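You operate a simulated robot arm through the tools that you are given. There is no shell and no other tool. Be economical: measure what you need, move in short steps, check, and stop when the job is done.

You run a simulated robot arm. Do the job below in one go: nothing can be reset, and whatever is moved stays where it is left.

JOB
Fire the orange ball that is short of bond to 0%, then the blue one.
Fine: the bond displays show which; heater on, heat cap on each; cap by its handle, never lifted while firing; stop at 0%; cap on its rest, heater off.

The check looks at the end state, three seconds after you hand in, the way a careful person would. Anything else that was tipped, shoved, dropped, spilled or broken makes it a failure. A push-on lid holds only when it is set on centred and level and pressed home; a screw cap is set on level and turned clockwise until tight.

ROBOT AND FRAMES
A 6-joint arm with a two-finger parallel gripper, fixed in place. Base frame: the origin is at the foot of the arm, x ahead of it, y to its left, z up. Readings come in mm, degrees, newtons and seconds.
With the tool pointing down near the work surface it reaches from about 460 to 860 mm from the base axis. Its first joint turns from -115.0 to 115.0 degrees. Payload 4.2 kg.
The TCP is the grasp point between the finger pads, 23 mm short of the fingertips. In the tool frame z runs along the fingers and y along their closing line. Largest opening 94 mm; finger width 38, thickness 10; the body of the gripper, 54 by 96 mm, starts 39 mm behind the TCP.
Orientation is told as [roll, pitch, yaw] about the base's x, y, z axes, in that order, counted from this pose: with the fingers straight down and closing along the base's y, the tool's x points along the base's -x, its y along +y and its z along -z.

CONTROLS
- The arm moves only by the tool nudge_tool. Its arguments are lists of equal length, an entry for each row: "delta_pos": the shift along the tool's x, y, z in m, a list of three; "turn": the turn, a rotation vector about the tool's x, y, z in degrees, a list of three; "grip": the gripper command, from -1 (fully open) to 1 (shut), values between in proportion. In form: {"delta_pos": [[x, y, z], ...], "turn": [[wx, wy, wz], ...], "grip": [grip, ...]}. A call has 1 to 8 rows; each row is the pose to reach, as a shift and turn from the pose commanded when the call began, along the tool's axes at that moment. Rows are played at 5 a second. More than 50 mm and 8.6 degrees between two rows, or a gripper value outside its range, and nothing of the call is played. A pose out of reach is approached as far as the arm can. The call stops where the force on the tool passes 40 N (or 10 N more than at its start, if that is more) or the arm is blocked; 0.2 s more then pass. The fingers move at their own pace (about 108 mm/s each) and stop on an object; they squeeze with about 26 N. The grip force told is the motor's: it shows also when the fingers shut on nothing. Time passes only in rows, and 0.2 s behind the last, so rows that repeat a pose let the fingers close. It gives the time, the measured TCP pose, the force on the tool (base axes), the opening and the grip force at its end, in the units of the frame above (readings bear some noise).
- Cameras (640 x 400 px; columns grow to the right, rows downward): "scene" is fixed at [54.1, -655.8, 1461.6]; the picture's right is [0.80, -0.60, 0.00], its down [-0.27, -0.36, -0.90] and it looks along [0.53, 0.72, -0.44] (base axes); focal length 375 px, centre (320, 200). "wrist" rides on the gripper at [86, 16, -75] in the tool frame; the picture's right is [-0.18, 0.98, 0.00], its down [-0.58, -0.11, -0.81] and it looks along [-0.79, -0.15, 0.59] (tool axes); focal length 243 px, centre (320, 200). There is no depth. A picture from a camera that has moved, and an enlarged one, comes with that camera's place and axes in the base frame and with its lens. The place of the scene camera against the robot may be out by one fixed shift of up to 18 mm in any direction.
- get_image(camera): a new picture of that camera. No time passes.
- slide_trunk(by): slides the trunk up (or, below 0, down) by that many mm; the arm rides with it, the base frame stays. It gives what a move gives, with no picture.
- close_up(camera, box): a new picture of the part [left, top, right, bottom] of that camera's present view, enlarged. No time passes.
- sign_off(): hands the job in; it is judged then, once.

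Work in short steps. Places have to be worked out from the pictures, the camera data and where the tool is seen: move nearer, look again, correct. Check each grasp and each placing, and mend what went wrong. You have 120 turns and 68 pictures in all, those below and enlarged ones among them. Open the gripper and draw the arm clear of the work before you hand the job in, unless the task says otherwise; then end with one line.

The tools are called after "Emit:" as name(argument=value, ...) on one line, values as JSON. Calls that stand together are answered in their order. nudge_tool: Moves the arm, as the interface text tells. Its arguments: {"type":"object","properties":{"delta_pos":{"type":"array"},"turn":{"type":"array"},"grip":{"type":"array"}},"required":["delta_pos","turn","grip"]} The other tools are called the same way: slide_trunk (by) slides the trunk up or down; get_image (camera) takes a picture; close_up (camera, box) takes an enlarged picture of a part of a camera's view; sign_off () hands the job in.

At the start:

```text
time_s: 0.0
position: [572.9, -188.3, 1176.9]
orientation: [0.1, 0.0, 0.0]
wrist_force: [0.1, -0.2, -1.7]
opening: 94.2
grip_force: 0.0
trunk travel left (down, up): [-800.0, 190.0]
```

scene: 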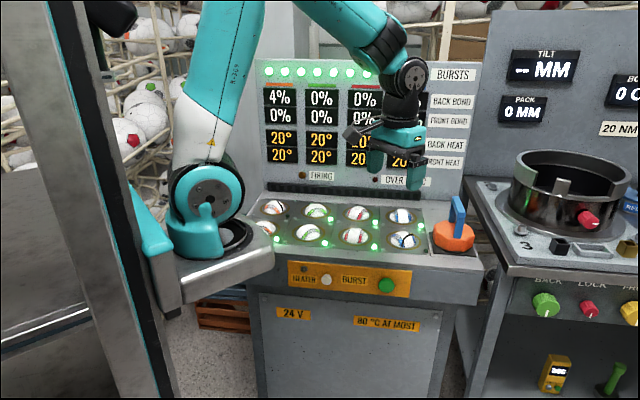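
wrist: 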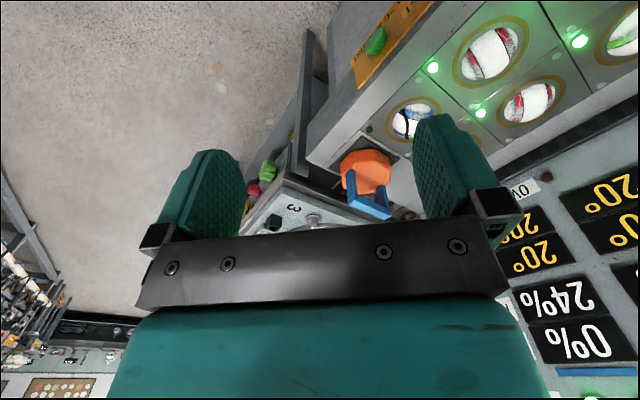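

The panel shows bond percentages for 2 rows of 4 sockets. I'll enlarge the display and the socket deck to read them.

Emit:
close_up(camera="scene", box=[250, 50, 490, 200])

Emit:
close_up(camera="scene", box=[240, 170, 490, 310])

Emit:
close_up(camera="wrist", box=[300, 0, 640, 212])

```text
2.67 times, centred on (370, 125) of scene
camera zoom: at [54.1, -655.8, 1461.6], right [0.8, -0.6, 0.0], down [-0.27, -0.36, -0.9], along [0.53, 0.72, -0.44], focal length 1000 px, centre (187, 400)
```

zoom: 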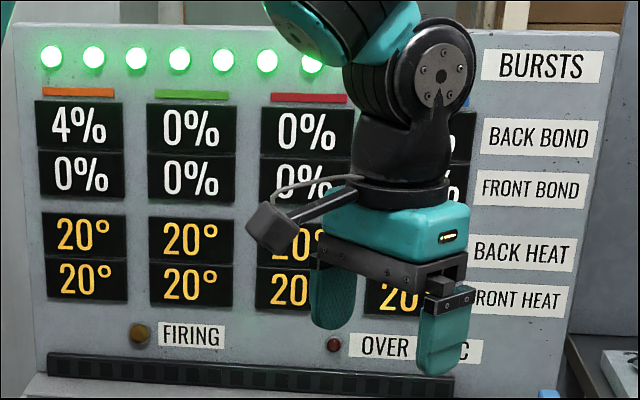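

```text
2.56 times, centred on (365, 240) of scene
camera zoom: at [54.1, -655.8, 1461.6], right [0.8, -0.6, 0.0], down [-0.27, -0.36, -0.9], along [0.53, 0.72, -0.44], focal length 960 px, centre (205, 98)
```

zoom: 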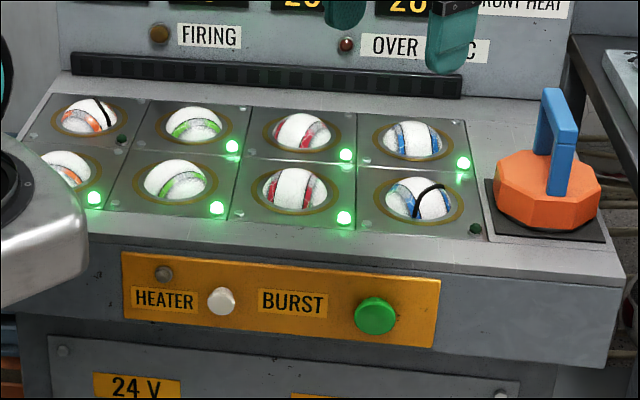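

```text
1.88 times, centred on (470, 106) of wrist
camera zoom: at [485.3, -171.0, 1250.6], right [0.18, 0.98, 0.0], down [0.58, -0.11, 0.81], along [0.79, -0.15, -0.59], focal length 457 px, centre (38, 377)
```

zoom: 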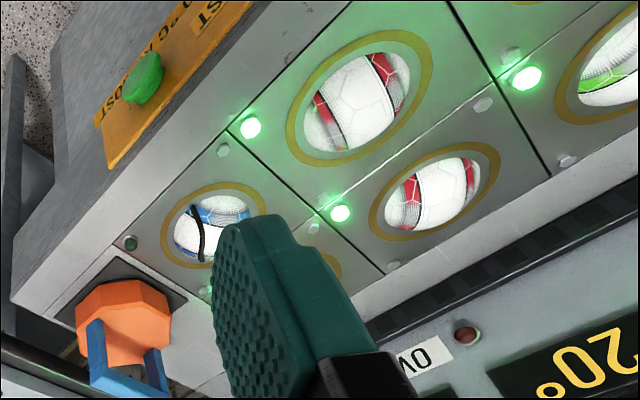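

The two short balls are back orange (4%) and front blue (24%), and each has a dark lamp and a loose black seam. The cap looks to be near (890,-150), which is close to the reach limit. I'll move nearer and look again.

Emit:
nudge_tool(delta_pos=[[-0.04, 0, 0], [-0.08, 0, 0], [-0.11, 0, 0]], turn=[[0, 0, 0], [0, 0, 0], [0, 0, 0]], grip=[-1, -1, -1])

Emit:
get_image(camera="wrist")

Emit:
close_up(camera="scene", box=[400, 180, 496, 260])

```text
time_s: 0.8
position: [683.9, -188.4, 1177.7]
orientation: [0.0, 0.0, 0.1]
wrist_force: [-0.3, 0.1, 0.6]
opening: 94.1
grip_force: 0.2
trunk travel left (down, up): [-800.0, 190.0]
```

```text
62 pictures are left
camera wrist: at [596.1, -170.6, 1252.0], right [0.18, 0.98, 0.0], down [0.58, -0.11, 0.81], along [0.79, -0.15, -0.59], focal length 243 px, centre (320, 200)
```

wrist: 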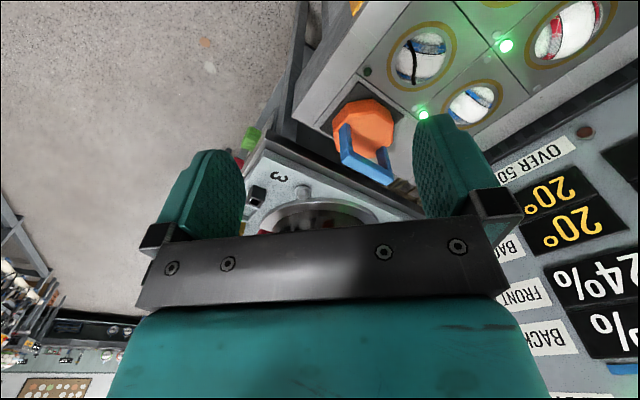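

```text
5.00 times, centred on (448, 220) of scene
camera zoom: at [54.1, -655.8, 1461.6], right [0.8, -0.6, 0.0], down [-0.27, -0.36, -0.9], along [0.53, 0.72, -0.44], focal length 1875 px, centre (-320, 100)
```

zoom: 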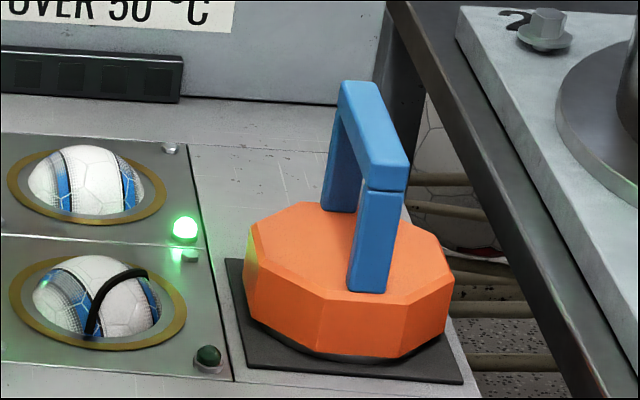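

Both views put the handle top near (860,-155, about 1000), with its bar running along the console's front-back direction of about 45°. I'll yaw +45° so the fingers close across it, then look again.

Emit:
nudge_tool(delta_pos=[[-0.01, 0, 0], [-0.02, 0, 0], [-0.03, 0, 0], [-0.04, 0, 0], [-0.05, 0, 0], [-0.06, 0, 0]], turn=[[0, 0, -7.5], [0, 0, -15], [0, 0, -22.5], [0, 0, -30], [0, 0, -37.5], [0, 0, -45]], grip=[-1, -1, -1, -1, -1, -1])

Emit:
get_image(camera="wrist")

```text
time_s: 2.2
position: [742.9, -190.6, 1176.4]
orientation: [0.1, 0.0, 45.1]
wrist_force: [-0.7, -0.4, 0.0]
opening: 94.0
grip_force: 0.1
trunk travel left (down, up): [-800.0, 190.0]
```

```text
60 pictures are left
camera wrist: at [669.5, -238.2, 1251.5], right [-0.57, 0.82, 0.0], down [0.49, 0.34, 0.81], along [0.66, 0.46, -0.59], focal length 243 px, centre (320, 200)
```

wrist: 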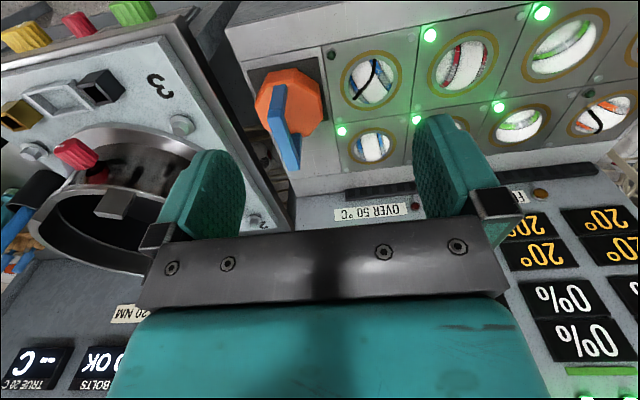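

The deck is well in view and the rows run at about 135°, so the console yaw is about 45°. I'll enlarge the cap and handle.

Emit:
close_up(camera="wrist", box=[220, 40, 380, 180])

```text
2.86 times, centred on (300, 110) of wrist
camera zoom: at [669.5, -238.2, 1251.5], right [-0.57, 0.82, 0.0], down [0.49, 0.34, 0.81], along [0.66, 0.46, -0.59], focal length 693 px, centre (377, 457)
```

zoom: 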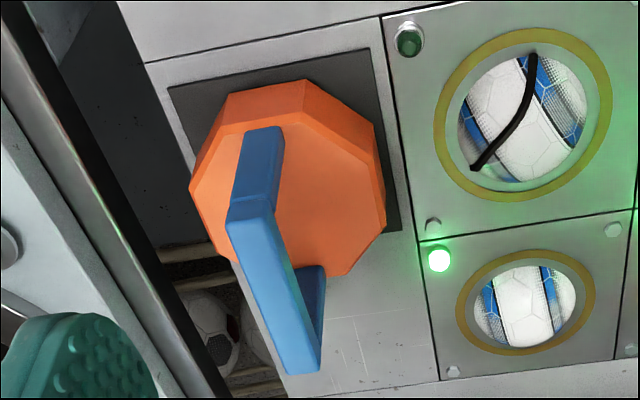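

From the pictures, the handle top is near (872,-154,997). The heater (white) and burst (green) buttons are on the front face near (545,-5) and (657,-117), at z of about 820. I'll back off from the panel with a 45° tilt to look at the buttons.

Emit:
nudge_tool(delta_pos=[[0.027, 0.027, 0.022], [0.054, 0.054, 0.044], [0.081, 0.081, 0.066], [0.108, 0.108, 0.088], [0.135, 0.135, 0.11], [0.162, 0.162, 0.132], [0.19, 0.19, 0.154]], turn=[[0, -6.4, 0], [0, -12.8, 0], [0, -19.2, 0], [0, -25.6, 0], [0, -32, 0], [0, -38.4, 0], [0, -45, 0]], grip=[1, 1, 1, 1, 1, 1, 1])

Emit:
get_image(camera="wrist")

Emit:
get_image(camera="scene")

```text
time_s: 3.8
position: [488.9, -203.3, 1015.5]
orientation: [-0.1, -45.1, 45.0]
wrist_force: [-0.7, 1.1, 0.2]
opening: 0.2
grip_force: 26.4
out of reach, approached as far as the arm can: row 7
trunk travel left (down, up): [-800.0, 190.0]
```

```text
58 pictures are left
camera wrist: at [396.0, -269.7, 1006.1], right [-0.6, 0.79, 0.13], down [-0.04, -0.19, 0.98], along [0.8, 0.59, 0.14], focal length 243 px, centre (320, 200)
```

wrist: 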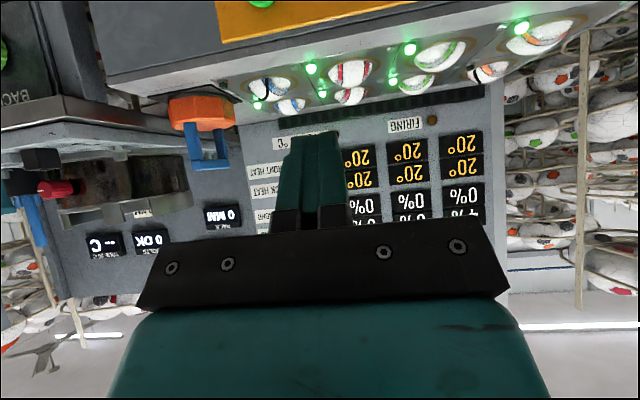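

```text
57 pictures are left
```

scene: 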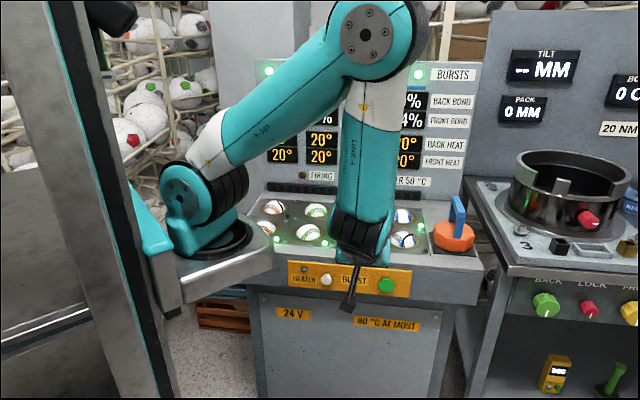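

Re-measuring from this view, the green button is at (660,-119,820) and the white one at about (546,-5,820). The face is about 382 mm out along the console normal. I'll go to a point just in front of the white heater button with less tilt.

Emit:
nudge_tool(delta_pos=[[0.007, 0.014, 0.029], [0.014, 0.028, 0.058], [0.021, 0.042, 0.087], [0.028, 0.056, 0.116], [0.036, 0.07, 0.145], [0.043, 0.085, 0.174], [0.051, 0.099, 0.204]], turn=[[0, 2.9, 0], [0, 5.8, 0], [0, 8.7, 0], [0, 11.6, 0], [0, 14.5, 0], [0, 17.2, 0], [0, 20, 0]], grip=[1, 1, 1, 1, 1, 1, 1])

Emit:
get_image(camera="wrist")

Emit:
close_up(camera="scene", box=[270, 220, 430, 320])

```text
time_s: 5.4
position: [494.8, -58.2, 837.3]
orientation: [0.0, -25.0, 44.9]
wrist_force: [0.0, 0.4, -0.1]
opening: 0.0
grip_force: 25.9
out of reach, approached as far as the arm can: row 1, 2, 3, 4
trunk travel left (down, up): [-800.0, 190.0]
```

```text
56 pictures are left
camera wrist: at [404.9, -122.6, 868.5], right [-0.58, 0.81, 0.08], down [0.21, 0.05, 0.98], along [0.79, 0.58, -0.2], focal length 243 px, centre (320, 200)
```

wrist: 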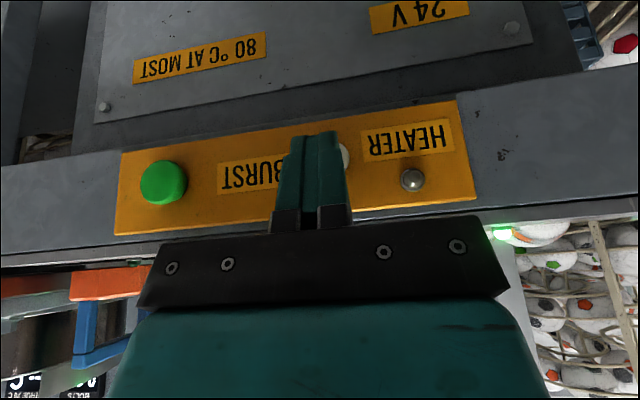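

```text
4.00 times, centred on (350, 270) of scene
camera zoom: at [54.1, -655.8, 1461.6], right [0.8, -0.6, 0.0], down [-0.27, -0.36, -0.9], along [0.53, 0.72, -0.44], focal length 1500 px, centre (200, -80)
```

zoom: 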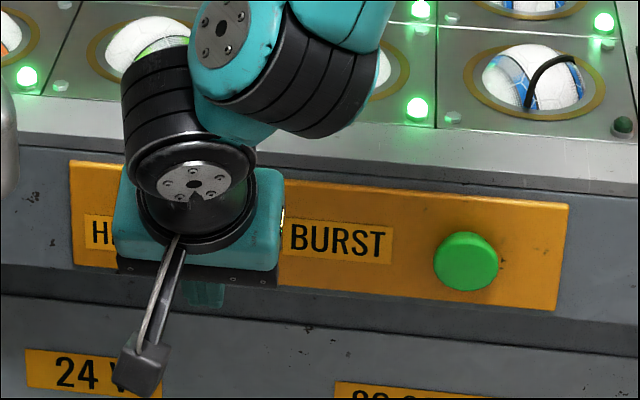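

The white button shows just to the right of the fingers, about 20 mm below the contact corner. I'll lower, shift 3 mm left and creep towards it.

Emit:
nudge_tool(delta_pos=[[0.0093, 0.003, 0.0199], [-0.0097, 0.003, 0.0288], [-0.0097, 0.003, 0.0288]], turn=[[0, 0, 0], [0, 0, 0], [0, 0, 0]], grip=[1, 1, 1])

Emit:
close_up(camera="wrist", box=[240, 80, 480, 230])

Emit:
close_up(camera="scene", box=[290, 250, 390, 312])

```text
time_s: 6.2
position: [509.4, -41.4, 815.3]
orientation: [0.0, -25.0, 44.9]
wrist_force: [0.8, -0.1, 0.3]
opening: 0.0
grip_force: 26.1
trunk travel left (down, up): [-800.0, 190.0]
```

```text
2.67 times, centred on (360, 155) of wrist
camera zoom: at [418.2, -105.7, 846.6], right [-0.58, 0.81, 0.08], down [0.21, 0.05, 0.98], along [0.79, 0.58, -0.2], focal length 647 px, centre (213, 320)
```

zoom: 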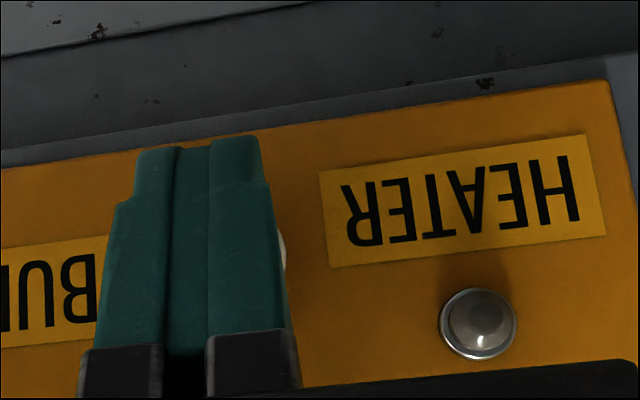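

```text
6.40 times, centred on (340, 281) of scene
camera zoom: at [54.1, -655.8, 1461.6], right [0.8, -0.6, 0.0], down [-0.27, -0.36, -0.9], along [0.53, 0.72, -0.44], focal length 2400 px, centre (192, -318)
```

zoom: 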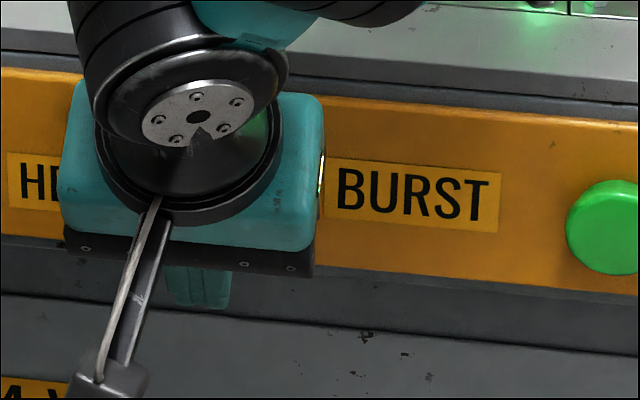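

The button sits behind the finger and is roughly centred on the contact edge. I'll push along the face normal in small steps until there's force.

Emit:
nudge_tool(delta_pos=[[-0.0036, 0, 0.0017], [-0.0072, 0, 0.0034], [-0.0109, 0, 0.0051], [-0.0145, 0, 0.0068]], turn=[[0, 0, 0], [0, 0, 0], [0, 0, 0], [0, 0, 0]], grip=[1, 1, 1, 1])

Emit:
close_up(camera="wrist", box=[240, 80, 480, 230])

```text
time_s: 7.2
position: [518.6, -29.6, 815.1]
orientation: [0.0, -25.0, 45.1]
wrist_force: [0.0, 0.5, 0.3]
opening: 0.0
grip_force: 25.6
trunk travel left (down, up): [-800.0, 190.0]
```

```text
2.67 times, centred on (360, 155) of wrist
camera zoom: at [428.8, -94.0, 846.5], right [-0.58, 0.81, 0.08], down [0.21, 0.05, 0.98], along [0.79, 0.58, -0.2], focal length 647 px, centre (213, 320)
```

zoom: 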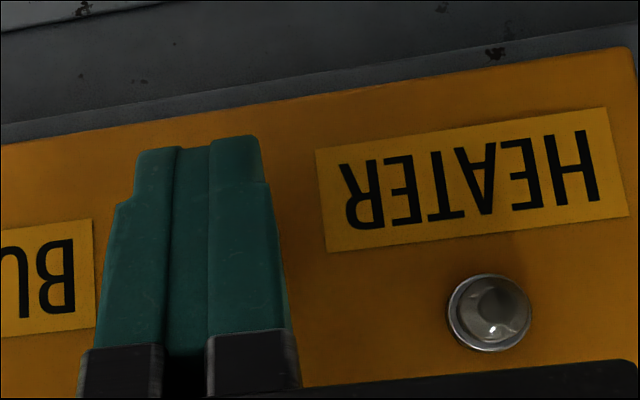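

There's no contact yet, so I'll continue in 3 mm steps.

Emit:
nudge_tool(delta_pos=[[-0.0027, 0, 0.0013], [-0.0054, 0, 0.0025], [-0.0082, 0, 0.0038]], turn=[[0, 0, 0], [0, 0, 0], [0, 0, 0]], grip=[1, 1, 1])

Emit:
close_up(camera="wrist", box=[240, 80, 480, 230])

```text
time_s: 8.0
position: [525.8, -22.4, 815.0]
orientation: [0.1, -25.1, 45.0]
wrist_force: [-0.1, -0.8, -0.6]
opening: 0.0
grip_force: 26.4
trunk travel left (down, up): [-800.0, 190.0]
```

```text
2.67 times, centred on (360, 155) of wrist
camera zoom: at [435.0, -87.9, 845.9], right [-0.58, 0.81, 0.08], down [0.21, 0.05, 0.98], along [0.79, 0.58, -0.2], focal length 647 px, centre (213, 320)
```

zoom: 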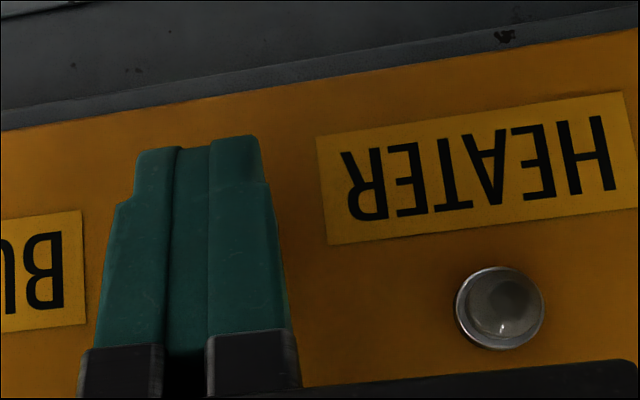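

Lamp scaling puts the face about 25 mm further out than I took it, so the button is nearer z = 790. I'll lower 10 mm and then keep pushing.

Emit:
nudge_tool(delta_pos=[[0.0042, 0, 0.0091], [0.0006, 0, 0.0108], [-0.0021, 0, 0.012], [-0.0049, 0, 0.0133], [-0.0076, 0, 0.0146], [-0.0103, 0, 0.0159]], turn=[[0, 0, 0], [0, 0, 0], [0, 0, 0], [0, 0, 0], [0, 0, 0], [0, 0, 0]], grip=[1, 1, 1, 1, 1, 1])

Emit:
close_up(camera="wrist", box=[240, 80, 480, 230])

```text
time_s: 9.4
position: [534.2, -12.8, 803.2]
orientation: [0.0, -24.9, 45.0]
wrist_force: [-7.7, -4.8, 2.0]
opening: 0.0
grip_force: 26.3
trunk travel left (down, up): [-800.0, 190.0]
```

```text
2.67 times, centred on (360, 155) of wrist
camera zoom: at [444.8, -77.3, 835.6], right [-0.58, 0.81, 0.08], down [0.21, 0.06, 0.98], along [0.79, 0.58, -0.2], focal length 647 px, centre (213, 320)
```

zoom: 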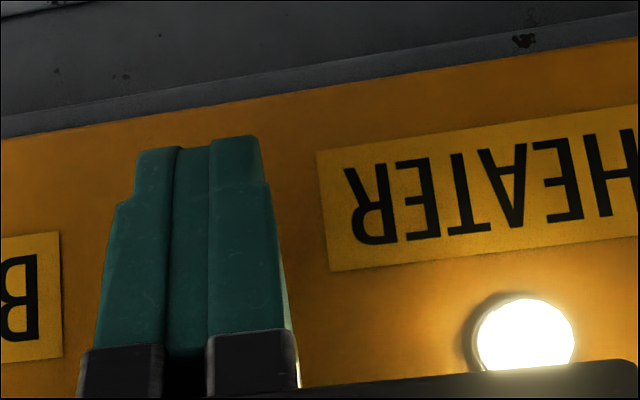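

The heater lamp is lit. I'll withdraw straight back and rise, then check that it stays lit.

Emit:
nudge_tool(delta_pos=[[0.018, 0, -0.0085], [0.045, 0, -0.021], [0.06, 0, -0.045], [0.04, -0.03, -0.085]], turn=[[0, 0, 0], [0, 0, 0], [0, 0, 0], [0, 0, 0]], grip=[1, 1, 1, 1])

Emit:
get_image(camera="wrist")

```text
refused: row 4 steps farther than a row can; nothing moved
```

```text
49 pictures are left
camera wrist: at [444.8, -77.3, 835.6], right [-0.58, 0.81, 0.08], down [0.21, 0.06, 0.98], along [0.79, 0.58, -0.2], focal length 243 px, centre (320, 200)
```

wrist: 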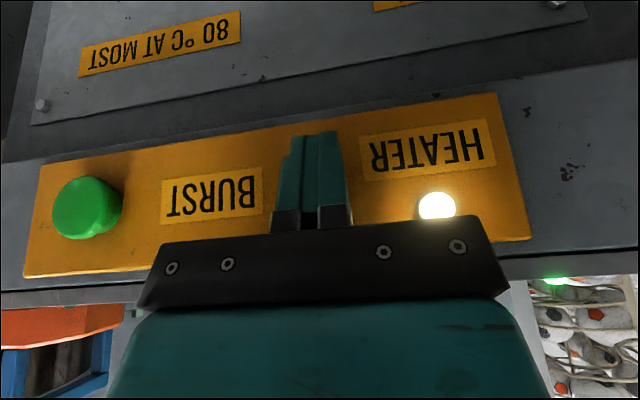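

The move was refused because one row was too long. I'll retract in smaller rows.

Emit:
nudge_tool(delta_pos=[[0.018, 0, -0.0085], [0.045, 0, -0.021], [0.063, 0, -0.029], [0.05, -0.01, -0.07], [0.035, -0.02, -0.11]], turn=[[0, 0, 0], [0, 0, 0], [0, 0, 0], [0, 0, 0], [0, 0, 0]], grip=[1, 1, 1, 1, 1])

Emit:
get_image(camera="wrist")

```text
time_s: 10.6
position: [493.7, -80.5, 889.9]
orientation: [0.0, -25.1, 45.0]
wrist_force: [-0.1, 0.7, -0.7]
opening: 0.0
grip_force: 26.3
trunk travel left (down, up): [-800.0, 190.0]
```

```text
48 pictures are left
camera wrist: at [403.1, -145.5, 920.4], right [-0.58, 0.81, 0.08], down [0.21, 0.05, 0.98], along [0.79, 0.58, -0.2], focal length 243 px, centre (320, 200)
```

wrist: 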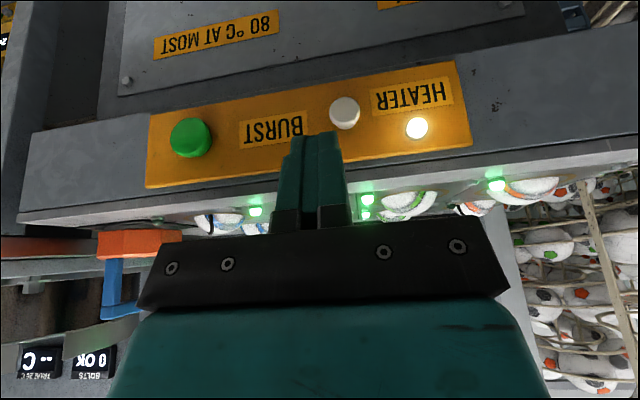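

The heater latched on. The refined green-button position is s≈550 mm along the row at z≈796. Next I'll go up, level the tool and head to the cap handle with the gripper open.

Emit:
nudge_tool(delta_pos=[[-0.0115, -0.023, -0.0246], [-0.023, -0.046, -0.049], [-0.0345, -0.069, -0.074], [-0.046, -0.091, -0.098], [-0.0575, -0.114, -0.123], [-0.069, -0.137, -0.147], [-0.0804, -0.16, -0.172]], turn=[[0, 3.6, 0], [0, 7.2, 0], [0, 10.7, 0], [0, 14.3, 0], [0, 17.9, 0], [0, 21.4, 0], [0, 25, 0]], grip=[1, 1, 0, -0.5, -0.5, -0.5, -0.5])

```text
time_s: 12.2
position: [606.9, -197.2, 1079.7]
orientation: [-0.1, 0.1, 45.1]
wrist_force: [0.4, 0.3, 0.1]
opening: 70.5
grip_force: 0.1
trunk travel left (down, up): [-800.0, 190.0]
```

I'm level and open, and moving over the handle at a safe height.

Emit:
nudge_tool(delta_pos=[[-0.034, -0.025, 0], [-0.068, -0.05, 0], [-0.102, -0.075, 0], [-0.136, -0.1, 0], [-0.165, -0.125, 0], [-0.19, -0.145, 0]], turn=[[0, 0, 0], [0, 0, 0], [0, 0, 0], [0, 0, 0], [0, 0, 0], [0, 0, 0]], grip=[-0.5, -0.5, -0.5, -0.5, -0.5, -0.5])

Emit:
get_image(camera="wrist")

Emit:
get_image(camera="scene")

```text
time_s: 13.6
position: [844.8, -163.2, 1082.2]
orientation: [0.0, -0.1, 44.9]
wrist_force: [-0.1, 0.6, 0.6]
opening: 70.6
grip_force: 0.1
trunk travel left (down, up): [-800.0, 190.0]
```

```text
47 pictures are left
camera wrist: at [771.6, -212.1, 1155.7], right [-0.56, 0.83, 0.0], down [0.49, 0.33, 0.81], along [0.67, 0.46, -0.59], focal length 243 px, centre (320, 200)
```

wrist: 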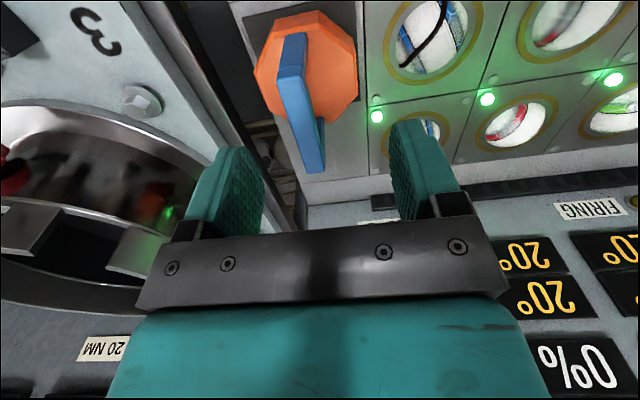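

```text
46 pictures are left
```

scene: 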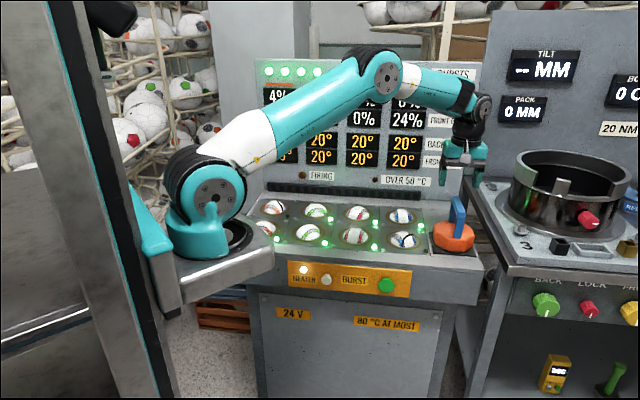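

The handle is around s≈730, n≈514 and the TCP is at s=713, n=482. I'll correct and descend partway, to z≈1050, then look again.

Emit:
nudge_tool(delta_pos=[[-0.016, -0.009, 0], [-0.032, -0.017, 0.01], [-0.032, -0.017, 0.03], [-0.032, -0.017, 0.03]], turn=[[0, 0, 0], [0, 0, 0], [0, 0, 0], [0, 0, 0]], grip=[-0.5, -0.5, -0.5, -0.5])

Emit:
get_image(camera="wrist")

```text
time_s: 14.6
position: [880.0, -150.8, 1052.8]
orientation: [0.0, 0.0, 45.0]
wrist_force: [0.4, -0.3, 0.0]
opening: 70.3
grip_force: 0.0
trunk travel left (down, up): [-800.0, 190.0]
```

```text
45 pictures are left
camera wrist: at [806.8, -199.7, 1125.6], right [-0.56, 0.83, 0.0], down [0.49, 0.33, 0.81], along [0.67, 0.46, -0.59], focal length 243 px, centre (320, 200)
```

wrist: 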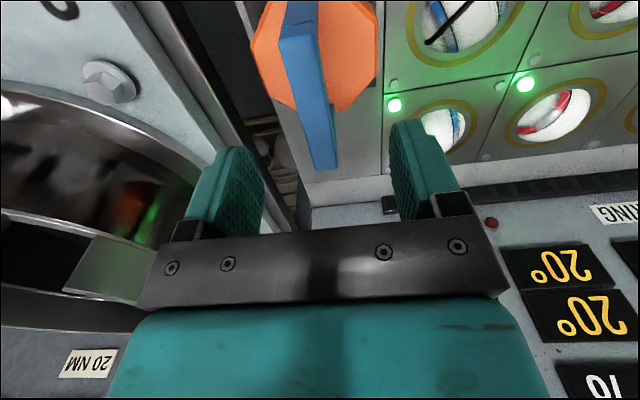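

The bar midpoint is around n≈520, s≈733 and the TCP is at 516/729. I'll correct by about 4 mm each way and descend to 1010.

Emit:
nudge_tool(delta_pos=[[-0.004, -0.004, 0.01], [-0.004, -0.004, 0.025], [-0.004, -0.004, 0.043]], turn=[[0, 0, 0], [0, 0, 0], [0, 0, 0]], grip=[-0.5, -0.5, -0.5])

Emit:
get_image(camera="wrist")

Emit:
close_up(camera="scene", box=[400, 160, 500, 260])

```text
time_s: 15.4
position: [889.4, -151.1, 1008.8]
orientation: [0.1, 0.0, 45.0]
wrist_force: [-0.4, -1.2, 0.0]
opening: 70.3
grip_force: 0.1
trunk travel left (down, up): [-800.0, 190.0]
```

```text
44 pictures are left
camera wrist: at [814.6, -200.1, 1083.6], right [-0.56, 0.83, 0.0], down [0.49, 0.33, 0.81], along [0.67, 0.46, -0.59], focal length 243 px, centre (320, 200)
```

wrist: 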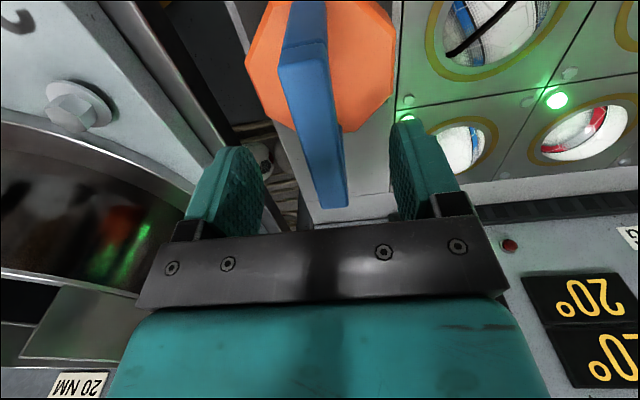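

```text
4.00 times, centred on (450, 210) of scene
camera zoom: at [54.1, -655.8, 1461.6], right [0.8, -0.6, 0.0], down [-0.27, -0.36, -0.9], along [0.53, 0.72, -0.44], focal length 1500 px, centre (-200, 160)
```

zoom: 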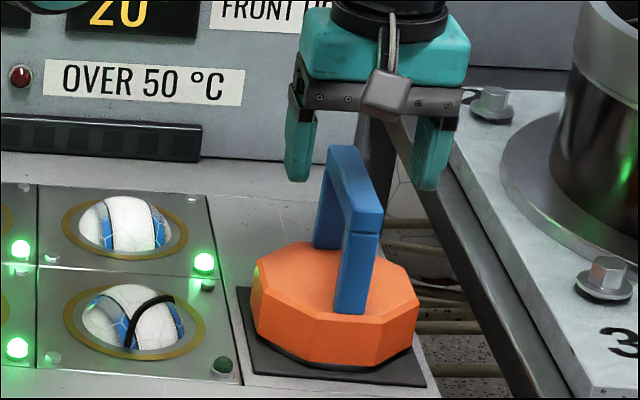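

Triangulation gives the bar top at z≈993, with its middle at n≈519, s≈731. I'll shift 4 mm, descend to TCP z≈980 and look before closing.

Emit:
nudge_tool(delta_pos=[[0.002, 0.004, 0.008], [0.002, 0.004, 0.018], [0.002, 0.004, 0.028]], turn=[[0, 0, 0], [0, 0, 0], [0, 0, 0]], grip=[-0.5, -0.5, -0.5])

Emit:
get_image(camera="wrist")

```text
time_s: 16.2
position: [881.6, -149.4, 977.7]
orientation: [0.1, 0.0, 45.0]
wrist_force: [-0.3, -0.2, 0.0]
opening: 70.5
grip_force: 0.0
trunk travel left (down, up): [-800.0, 190.0]
```

```text
42 pictures are left
camera wrist: at [808.4, -198.5, 1053.8], right [-0.56, 0.83, 0.0], down [0.49, 0.33, 0.81], along [0.67, 0.46, -0.59], focal length 243 px, centre (320, 200)
```

wrist: 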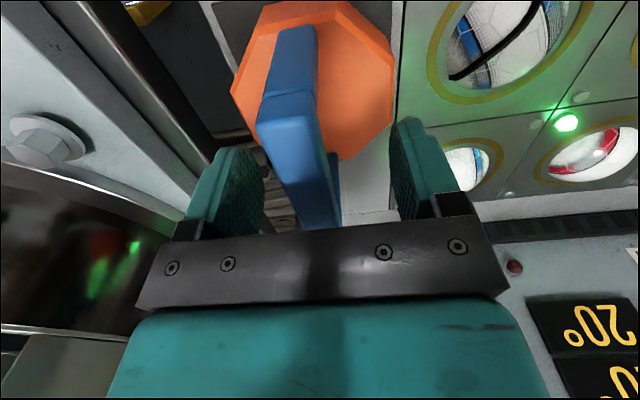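

The bar sits left of the mid-gap by about 7 mm. I'll shift the gripper that way and check.

Emit:
nudge_tool(delta_pos=[[0, -0.004, 0], [0, -0.007, 0], [0, -0.007, 0]], turn=[[0, 0, 0], [0, 0, 0], [0, 0, 0]], grip=[-0.5, -0.5, -0.5])

Emit:
close_up(camera="wrist", box=[160, 0, 480, 200])

Emit:
close_up(camera="scene", box=[400, 160, 500, 260])

```text
time_s: 17.0
position: [887.4, -155.1, 979.4]
orientation: [-0.1, 0.0, 45.0]
wrist_force: [-0.1, 0.2, 0.1]
opening: 70.4
grip_force: 0.1
trunk travel left (down, up): [-800.0, 190.0]
```

```text
2.00 times, centred on (320, 100) of wrist
camera zoom: at [813.3, -203.0, 1053.3], right [-0.56, 0.83, 0.0], down [0.49, 0.33, 0.81], along [0.67, 0.46, -0.59], focal length 485 px, centre (320, 400)
```

zoom: 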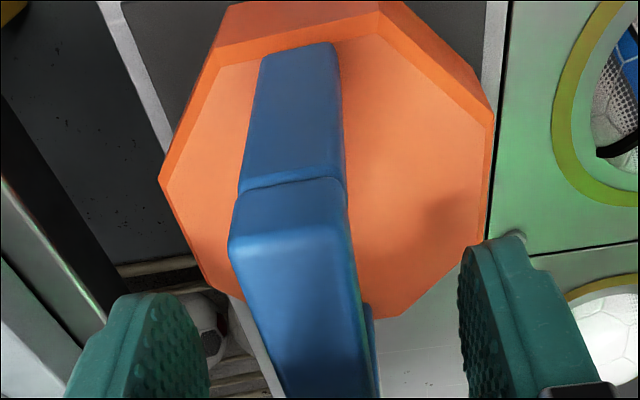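

```text
4.00 times, centred on (450, 210) of scene
camera zoom: at [54.1, -655.8, 1461.6], right [0.8, -0.6, 0.0], down [-0.27, -0.36, -0.9], along [0.53, 0.72, -0.44], focal length 1500 px, centre (-200, 160)
```

zoom: 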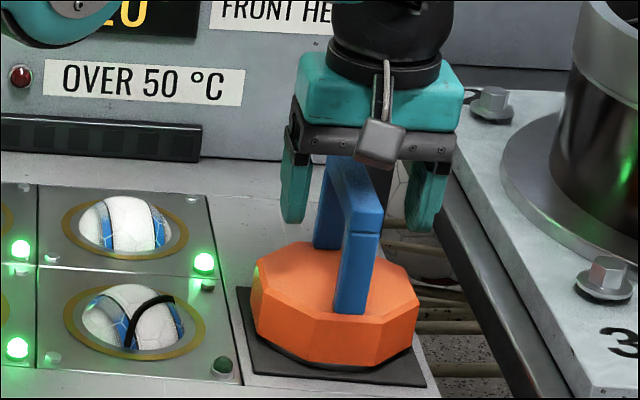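

The bar is centred between the fingers. I'll close on it and check the opening.

Emit:
nudge_tool(delta_pos=[[0, 0, 0], [0, 0, 0], [0, 0, 0], [0, 0, 0]], turn=[[0, 0, 0], [0, 0, 0], [0, 0, 0], [0, 0, 0]], grip=[1, 1, 1, 1])

```text
time_s: 18.0
position: [886.4, -153.9, 979.5]
orientation: [0.0, 0.1, 44.9]
wrist_force: [1.3, 1.5, 0.1]
opening: 19.7
grip_force: 26.6
trunk travel left (down, up): [-800.0, 190.0]
```

The handle is held with a 19.7 mm opening. I'll lift slowly to check the hold.

Emit:
nudge_tool(delta_pos=[[0, 0, -0.01], [0, 0, -0.03], [0, 0, -0.06], [0, 0, -0.09]], turn=[[0, 0, 0], [0, 0, 0], [0, 0, 0], [0, 0, 0]], grip=[1, 1, 1, 1])

Emit:
get_image(camera="wrist")

Emit:
get_image(camera="scene")

```text
time_s: 19.0
position: [887.3, -154.2, 1068.7]
orientation: [0.0, 0.0, 45.1]
wrist_force: [0.1, -0.2, -7.7]
opening: 20.1
grip_force: 26.0
trunk travel left (down, up): [-800.0, 190.0]
```

```text
39 pictures are left
camera wrist: at [813.9, -202.2, 1143.8], right [-0.56, 0.83, 0.0], down [0.49, 0.33, 0.81], along [0.66, 0.46, -0.59], focal length 243 px, centre (320, 200)
```

wrist: 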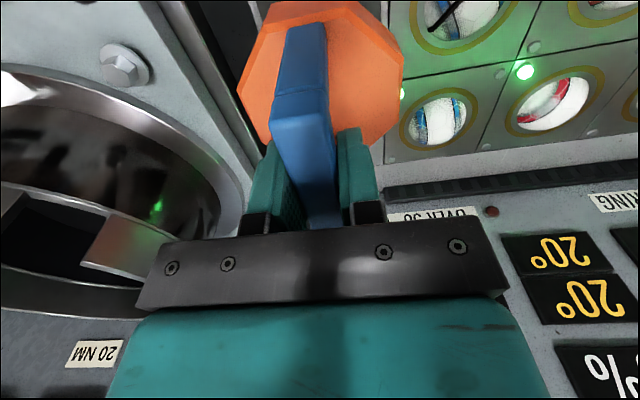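

```text
38 pictures are left
```

scene: 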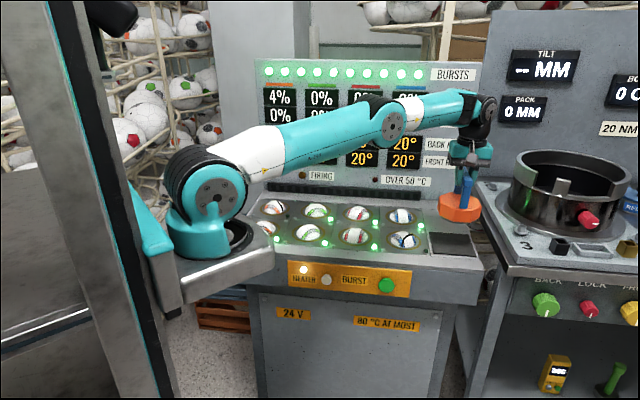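

The cap is lifted and hanging level, with 10 burst lamps showing. The deck plane triangulates to z≈863, and socket spacing is about 137 mm. Back orange is at about n=656, s=185, i.e. (595,333). I'll carry the cap along the row direction.

Emit:
nudge_tool(delta_pos=[[0, 0.02, 0], [0, 0.055, 0], [0, 0.095, 0], [0, 0.135, 0], [0, 0.175, 0], [0, 0.215, 0], [0, 0.25, 0], [0, 0.275, 0]], turn=[[0, 0, 0], [0, 0, 0], [0, 0, 0], [0, 0, 0], [0, 0, 0], [0, 0, 0], [0, 0, 0], [0, 0, 0]], grip=[1, 1, 1, 1, 1, 1, 1, 1])

Emit:
nudge_tool(delta_pos=[[-0.01, 0.02, 0], [-0.03, 0.055, 0], [-0.05, 0.095, 0], [-0.07, 0.135, 0], [-0.09, 0.175, 0], [-0.105, 0.215, 0], [-0.115, 0.25, 0], [-0.12, 0.275, 0]], turn=[[0, 0, 0], [0, 0, 0], [0, 0, 0], [0, 0, 0], [0, 0, 0], [0, 0, 0], [0, 0, 0], [0, 0, 0]], grip=[1, 1, 1, 1, 1, 1, 1, 1])

Emit:
get_image(camera="wrist")

Emit:
get_image(camera="scene")

```text
time_s: 20.8
position: [693.1, 39.7, 1069.6]
orientation: [0.0, 0.0, 45.0]
wrist_force: [-0.1, 0.5, -7.1]
opening: 19.7
grip_force: 26.0
trunk travel left (down, up): [-800.0, 190.0]
```

```text
time_s: 22.6
position: [584.1, 316.9, 1067.7]
orientation: [0.0, 0.0, 45.0]
wrist_force: [0.6, -1.1, -7.5]
opening: 20.0
grip_force: 26.2
trunk travel left (down, up): [-800.0, 190.0]
```

```text
37 pictures are left
camera wrist: at [511.3, 268.1, 1142.6], right [-0.56, 0.83, 0.0], down [0.49, 0.33, 0.81], along [0.67, 0.46, -0.59], focal length 243 px, centre (320, 200)
```

wrist: 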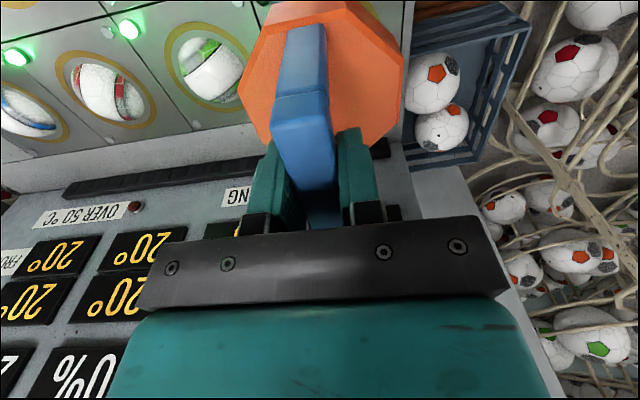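

```text
36 pictures are left
```

scene: 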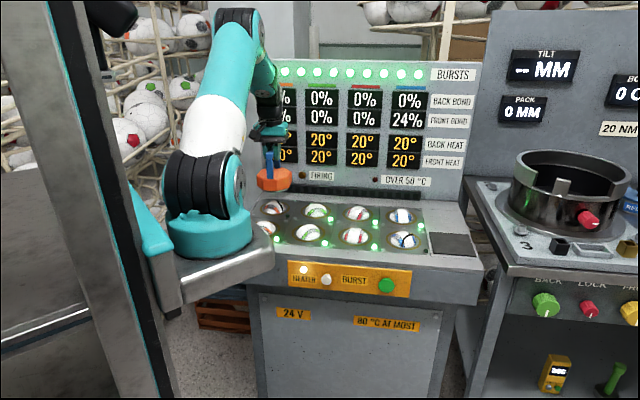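

The neighbouring back-row rings are visible. I'll enlarge them to extrapolate the orange socket accurately.

Emit:
close_up(camera="wrist", box=[0, 0, 270, 169])

```text
2.37 times, centred on (135, 84) of wrist
camera zoom: at [511.3, 268.1, 1142.6], right [-0.56, 0.83, 0.0], down [0.49, 0.33, 0.81], along [0.67, 0.46, -0.59], focal length 574 px, centre (758, 473)
```

zoom: 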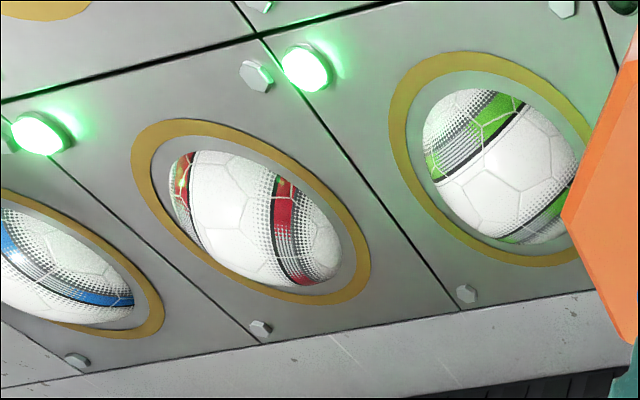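

Fitting both views puts the orange socket at about n=659, s=180. I'll move over it and lower partway, keeping the cap bottom about 40 mm above the deck, then inspect.

Emit:
nudge_tool(delta_pos=[[-0.011, 0.004, 0], [-0.021, 0.0085, 0.01], [-0.021, 0.0085, 0.03], [-0.021, 0.0085, 0.047]], turn=[[0, 0, 0], [0, 0, 0], [0, 0, 0], [0, 0, 0]], grip=[1, 1, 1, 1])

Emit:
get_image(camera="wrist")

Emit:
close_up(camera="scene", box=[230, 150, 360, 250])

```text
time_s: 23.6
position: [592.4, 338.5, 1020.0]
orientation: [0.0, 0.1, 45.0]
wrist_force: [-0.3, -1.9, -6.7]
opening: 20.2
grip_force: 25.6
trunk travel left (down, up): [-800.0, 190.0]
```

```text
34 pictures are left
camera wrist: at [517.1, 289.8, 1094.1], right [-0.56, 0.83, 0.0], down [0.49, 0.33, 0.81], along [0.67, 0.46, -0.59], focal length 243 px, centre (320, 200)
```

wrist: 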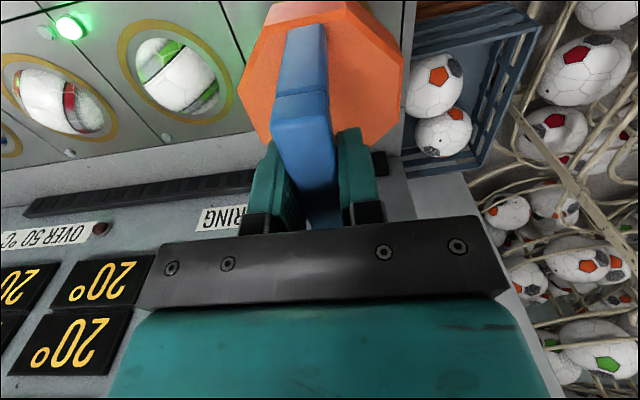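

```text
4.00 times, centred on (295, 200) of scene
camera zoom: at [54.1, -655.8, 1461.6], right [0.8, -0.6, 0.0], down [-0.27, -0.36, -0.9], along [0.53, 0.72, -0.44], focal length 1500 px, centre (420, 200)
```

zoom: 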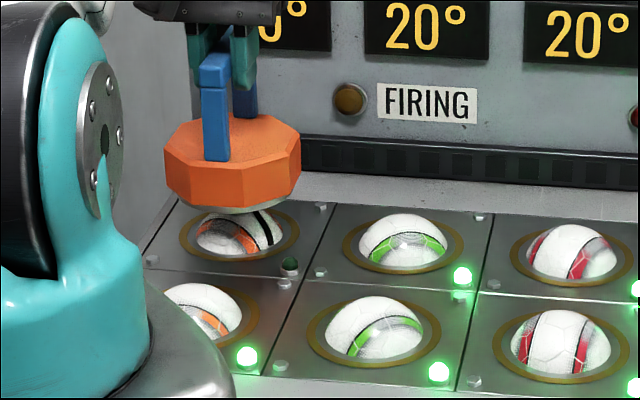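

The scene shows the cap over the orange ring within about 3 mm. I'll shift 1.5 mm right and lower slowly until contact.

Emit:
nudge_tool(delta_pos=[[0, -0.0015, 0.008], [0, -0.0015, 0.016], [0, -0.0015, 0.023], [0, -0.0015, 0.03], [0, -0.0015, 0.034]], turn=[[0, 0, 0], [0, 0, 0], [0, 0, 0], [0, 0, 0], [0, 0, 0]], grip=[1, 1, 1, 1, 1])

Emit:
close_up(camera="scene", box=[230, 150, 360, 250])

```text
time_s: 24.8
position: [592.1, 337.2, 988.1]
orientation: [-0.1, -0.1, 44.9]
wrist_force: [-1.4, 0.5, -7.0]
opening: 19.9
grip_force: 26.2
trunk travel left (down, up): [-800.0, 190.0]
```

```text
4.00 times, centred on (295, 200) of scene
camera zoom: at [54.1, -655.8, 1461.6], right [0.8, -0.6, 0.0], down [-0.27, -0.36, -0.9], along [0.53, 0.72, -0.44], focal length 1500 px, centre (420, 200)
```

zoom: 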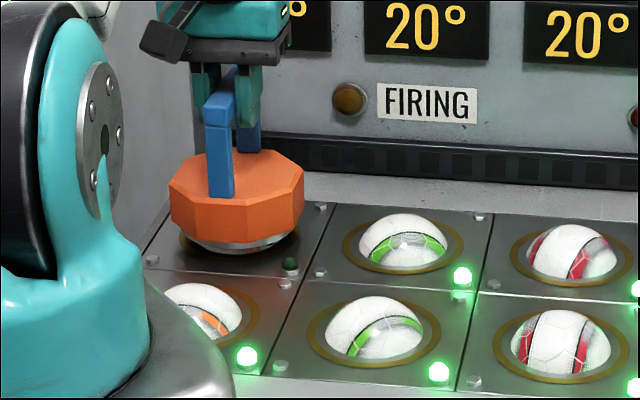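

It's horizontally centred over the ring. I'll lower in fine steps until the weight comes off.

Emit:
nudge_tool(delta_pos=[[0, 0, 0.003], [0, 0, 0.006], [0, 0, 0.009]], turn=[[0, 0, 0], [0, 0, 0], [0, 0, 0]], grip=[1, 1, 1])

Emit:
close_up(camera="scene", box=[230, 150, 360, 250])

```text
time_s: 25.6
position: [591.8, 339.3, 977.9]
orientation: [0.0, -0.1, 45.0]
wrist_force: [0.1, 0.1, -6.8]
opening: 19.8
grip_force: 25.7
trunk travel left (down, up): [-800.0, 190.0]
```

```text
4.00 times, centred on (295, 200) of scene
camera zoom: at [54.1, -655.8, 1461.6], right [0.8, -0.6, 0.0], down [-0.27, -0.36, -0.9], along [0.53, 0.72, -0.44], focal length 1500 px, centre (420, 200)
```

zoom: 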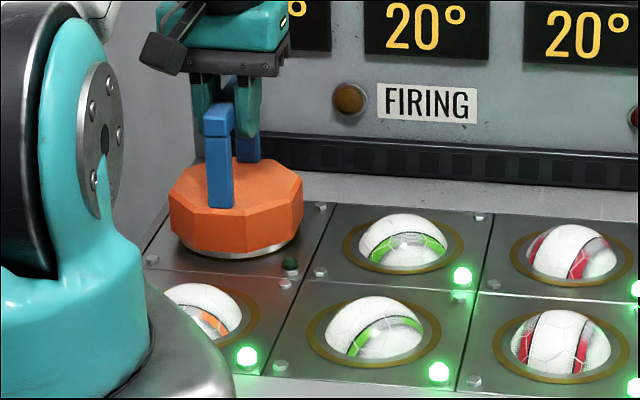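

Still carrying the weight, so I'll continue 2 mm at a time.

Emit:
nudge_tool(delta_pos=[[0, 0, 0.002], [0, 0, 0.004], [0, 0, 0.004]], turn=[[0, 0, 0], [0, 0, 0], [0, 0, 0]], grip=[1, 1, 1])

```text
time_s: 26.4
position: [591.6, 338.2, 975.6]
orientation: [0.0, -0.2, 45.0]
wrist_force: [-1.9, -1.7, 12.4]
opening: 19.8
grip_force: 26.0
trunk travel left (down, up): [-800.0, 190.0]
```

It's seated, with the force flipped to +12 N. I'll open the gripper partway and look.

Emit:
nudge_tool(delta_pos=[[0, 0, -0.002], [0, 0, -0.002], [0, 0, -0.002]], turn=[[0, 0, 0], [0, 0, 0], [0, 0, 0]], grip=[1, -0.4, -0.4])

Emit:
close_up(camera="scene", box=[230, 150, 360, 250])

```text
time_s: 27.2
position: [592.7, 336.6, 977.0]
orientation: [0.0, 0.0, 45.0]
wrist_force: [0.4, 0.1, -0.5]
opening: 66.0
grip_force: 0.0
trunk travel left (down, up): [-800.0, 190.0]
```

```text
4.00 times, centred on (295, 200) of scene
camera zoom: at [54.1, -655.8, 1461.6], right [0.8, -0.6, 0.0], down [-0.27, -0.36, -0.9], along [0.53, 0.72, -0.44], focal length 1500 px, centre (420, 200)
```

zoom: 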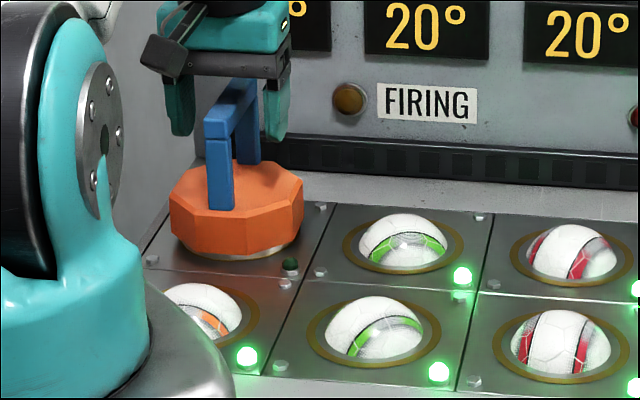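

The cap sits well on the socket. I'll rise clear and travel to the burst button.

Emit:
nudge_tool(delta_pos=[[0, 0, -0.045], [0, 0, -0.09], [0.034, -0.034, -0.1], [0.068, -0.068, -0.1], [0.102, -0.102, -0.1], [0.136, -0.136, -0.1], [0.17, -0.17, -0.1], [0.204, -0.204, -0.1]], turn=[[0, 0, 0], [0, 0, 0], [0, 0, 0], [0, 0, 0], [0, 0, 0], [0, 0, 0], [0, 0, 0], [0, 0, 0]], grip=[-0.4, -0.4, -0.4, 0, 0.5, 1, 1, 1])

Emit:
nudge_tool(delta_pos=[[0.03, -0.032, 0.012], [0.06, -0.064, 0.03], [0.09, -0.096, 0.05], [0.12, -0.128, 0.07], [0.15, -0.16, 0.09]], turn=[[0, -5, 0], [0, -10, 0], [0, -15, 0], [0, -20, 0], [0, -25, 0]], grip=[1, 1, 1, 1, 1])

```text
time_s: 29.0
position: [592.3, 49.6, 1077.1]
orientation: [-0.1, 0.0, 45.2]
wrist_force: [0.6, 0.4, -0.4]
opening: 0.1
grip_force: 25.9
trunk travel left (down, up): [-800.0, 190.0]
```

```text
time_s: 30.2
position: [597.8, -168.3, 988.4]
orientation: [0.0, -25.1, 45.0]
wrist_force: [-0.1, 0.3, 0.1]
opening: 0.3
grip_force: 26.2
trunk travel left (down, up): [-800.0, 190.0]
```

I'm in front of the panel. I'll lower to button height, then creep in.

Emit:
nudge_tool(delta_pos=[[0.019, -0.002, 0.0405], [0.038, -0.004, 0.081], [0.057, -0.006, 0.1215], [0.0757, -0.008, 0.162], [0.057, -0.008, 0.171], [0.0387, -0.008, 0.179]], turn=[[0, 0, 0], [0, 0, 0], [0, 0, 0], [0, 0, 0], [0, 0, 0], [0, 0, 0]], grip=[1, 1, 1, 1, 1, 1])

Emit:
get_image(camera="wrist")

```text
time_s: 31.6
position: [634.7, -145.3, 808.5]
orientation: [0.0, -25.0, 44.9]
wrist_force: [-0.5, -0.9, -0.3]
opening: 0.0
grip_force: 26.2
trunk travel left (down, up): [-800.0, 190.0]
```

```text
29 pictures are left
camera wrist: at [544.8, -211.1, 840.3], right [-0.58, 0.81, 0.08], down [0.21, 0.05, 0.98], along [0.79, 0.58, -0.2], focal length 243 px, centre (320, 200)
```

wrist: 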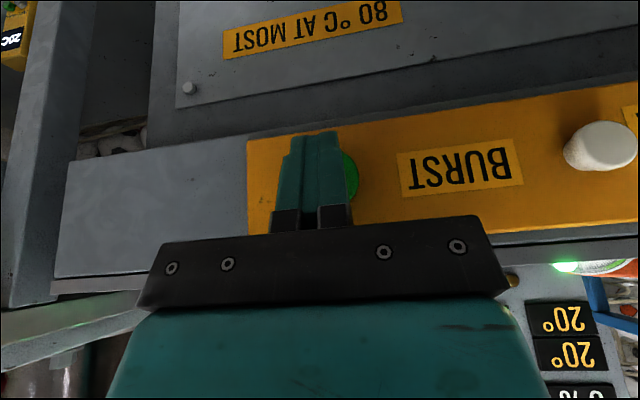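

The green button is behind the finger and aligned. I'll press gently, back off in the same call, then read the panel.

Emit:
nudge_tool(delta_pos=[[-0.0091, 0, 0.0042], [-0.0145, 0, 0.0068], [-0.019, 0, 0.0089], [-0.0218, 0, 0.0101], [-0.0091, 0, 0.0042], [0.018, 0, -0.0085]], turn=[[0, 0, 0], [0, 0, 0], [0, 0, 0], [0, 0, 0], [0, 0, 0], [0, 0, 0]], grip=[1, 1, 1, 1, 1, 1])

Emit:
get_image(camera="scene")

```text
time_s: 33.0
position: [620.4, -161.4, 806.9]
orientation: [0.0, -25.0, 45.2]
wrist_force: [0.1, -0.4, -1.1]
opening: 0.1
grip_force: 25.9
trunk travel left (down, up): [-800.0, 190.0]
```

```text
28 pictures are left
```

scene: 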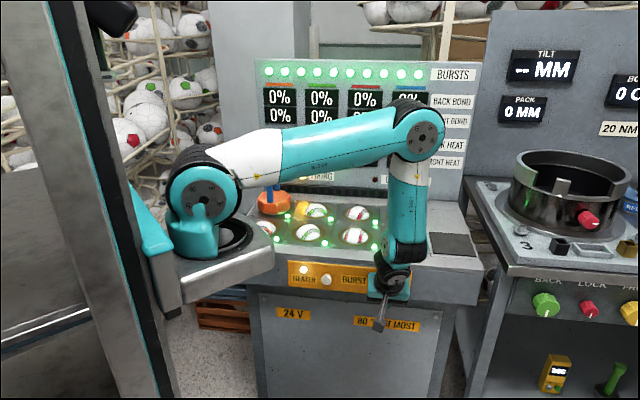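

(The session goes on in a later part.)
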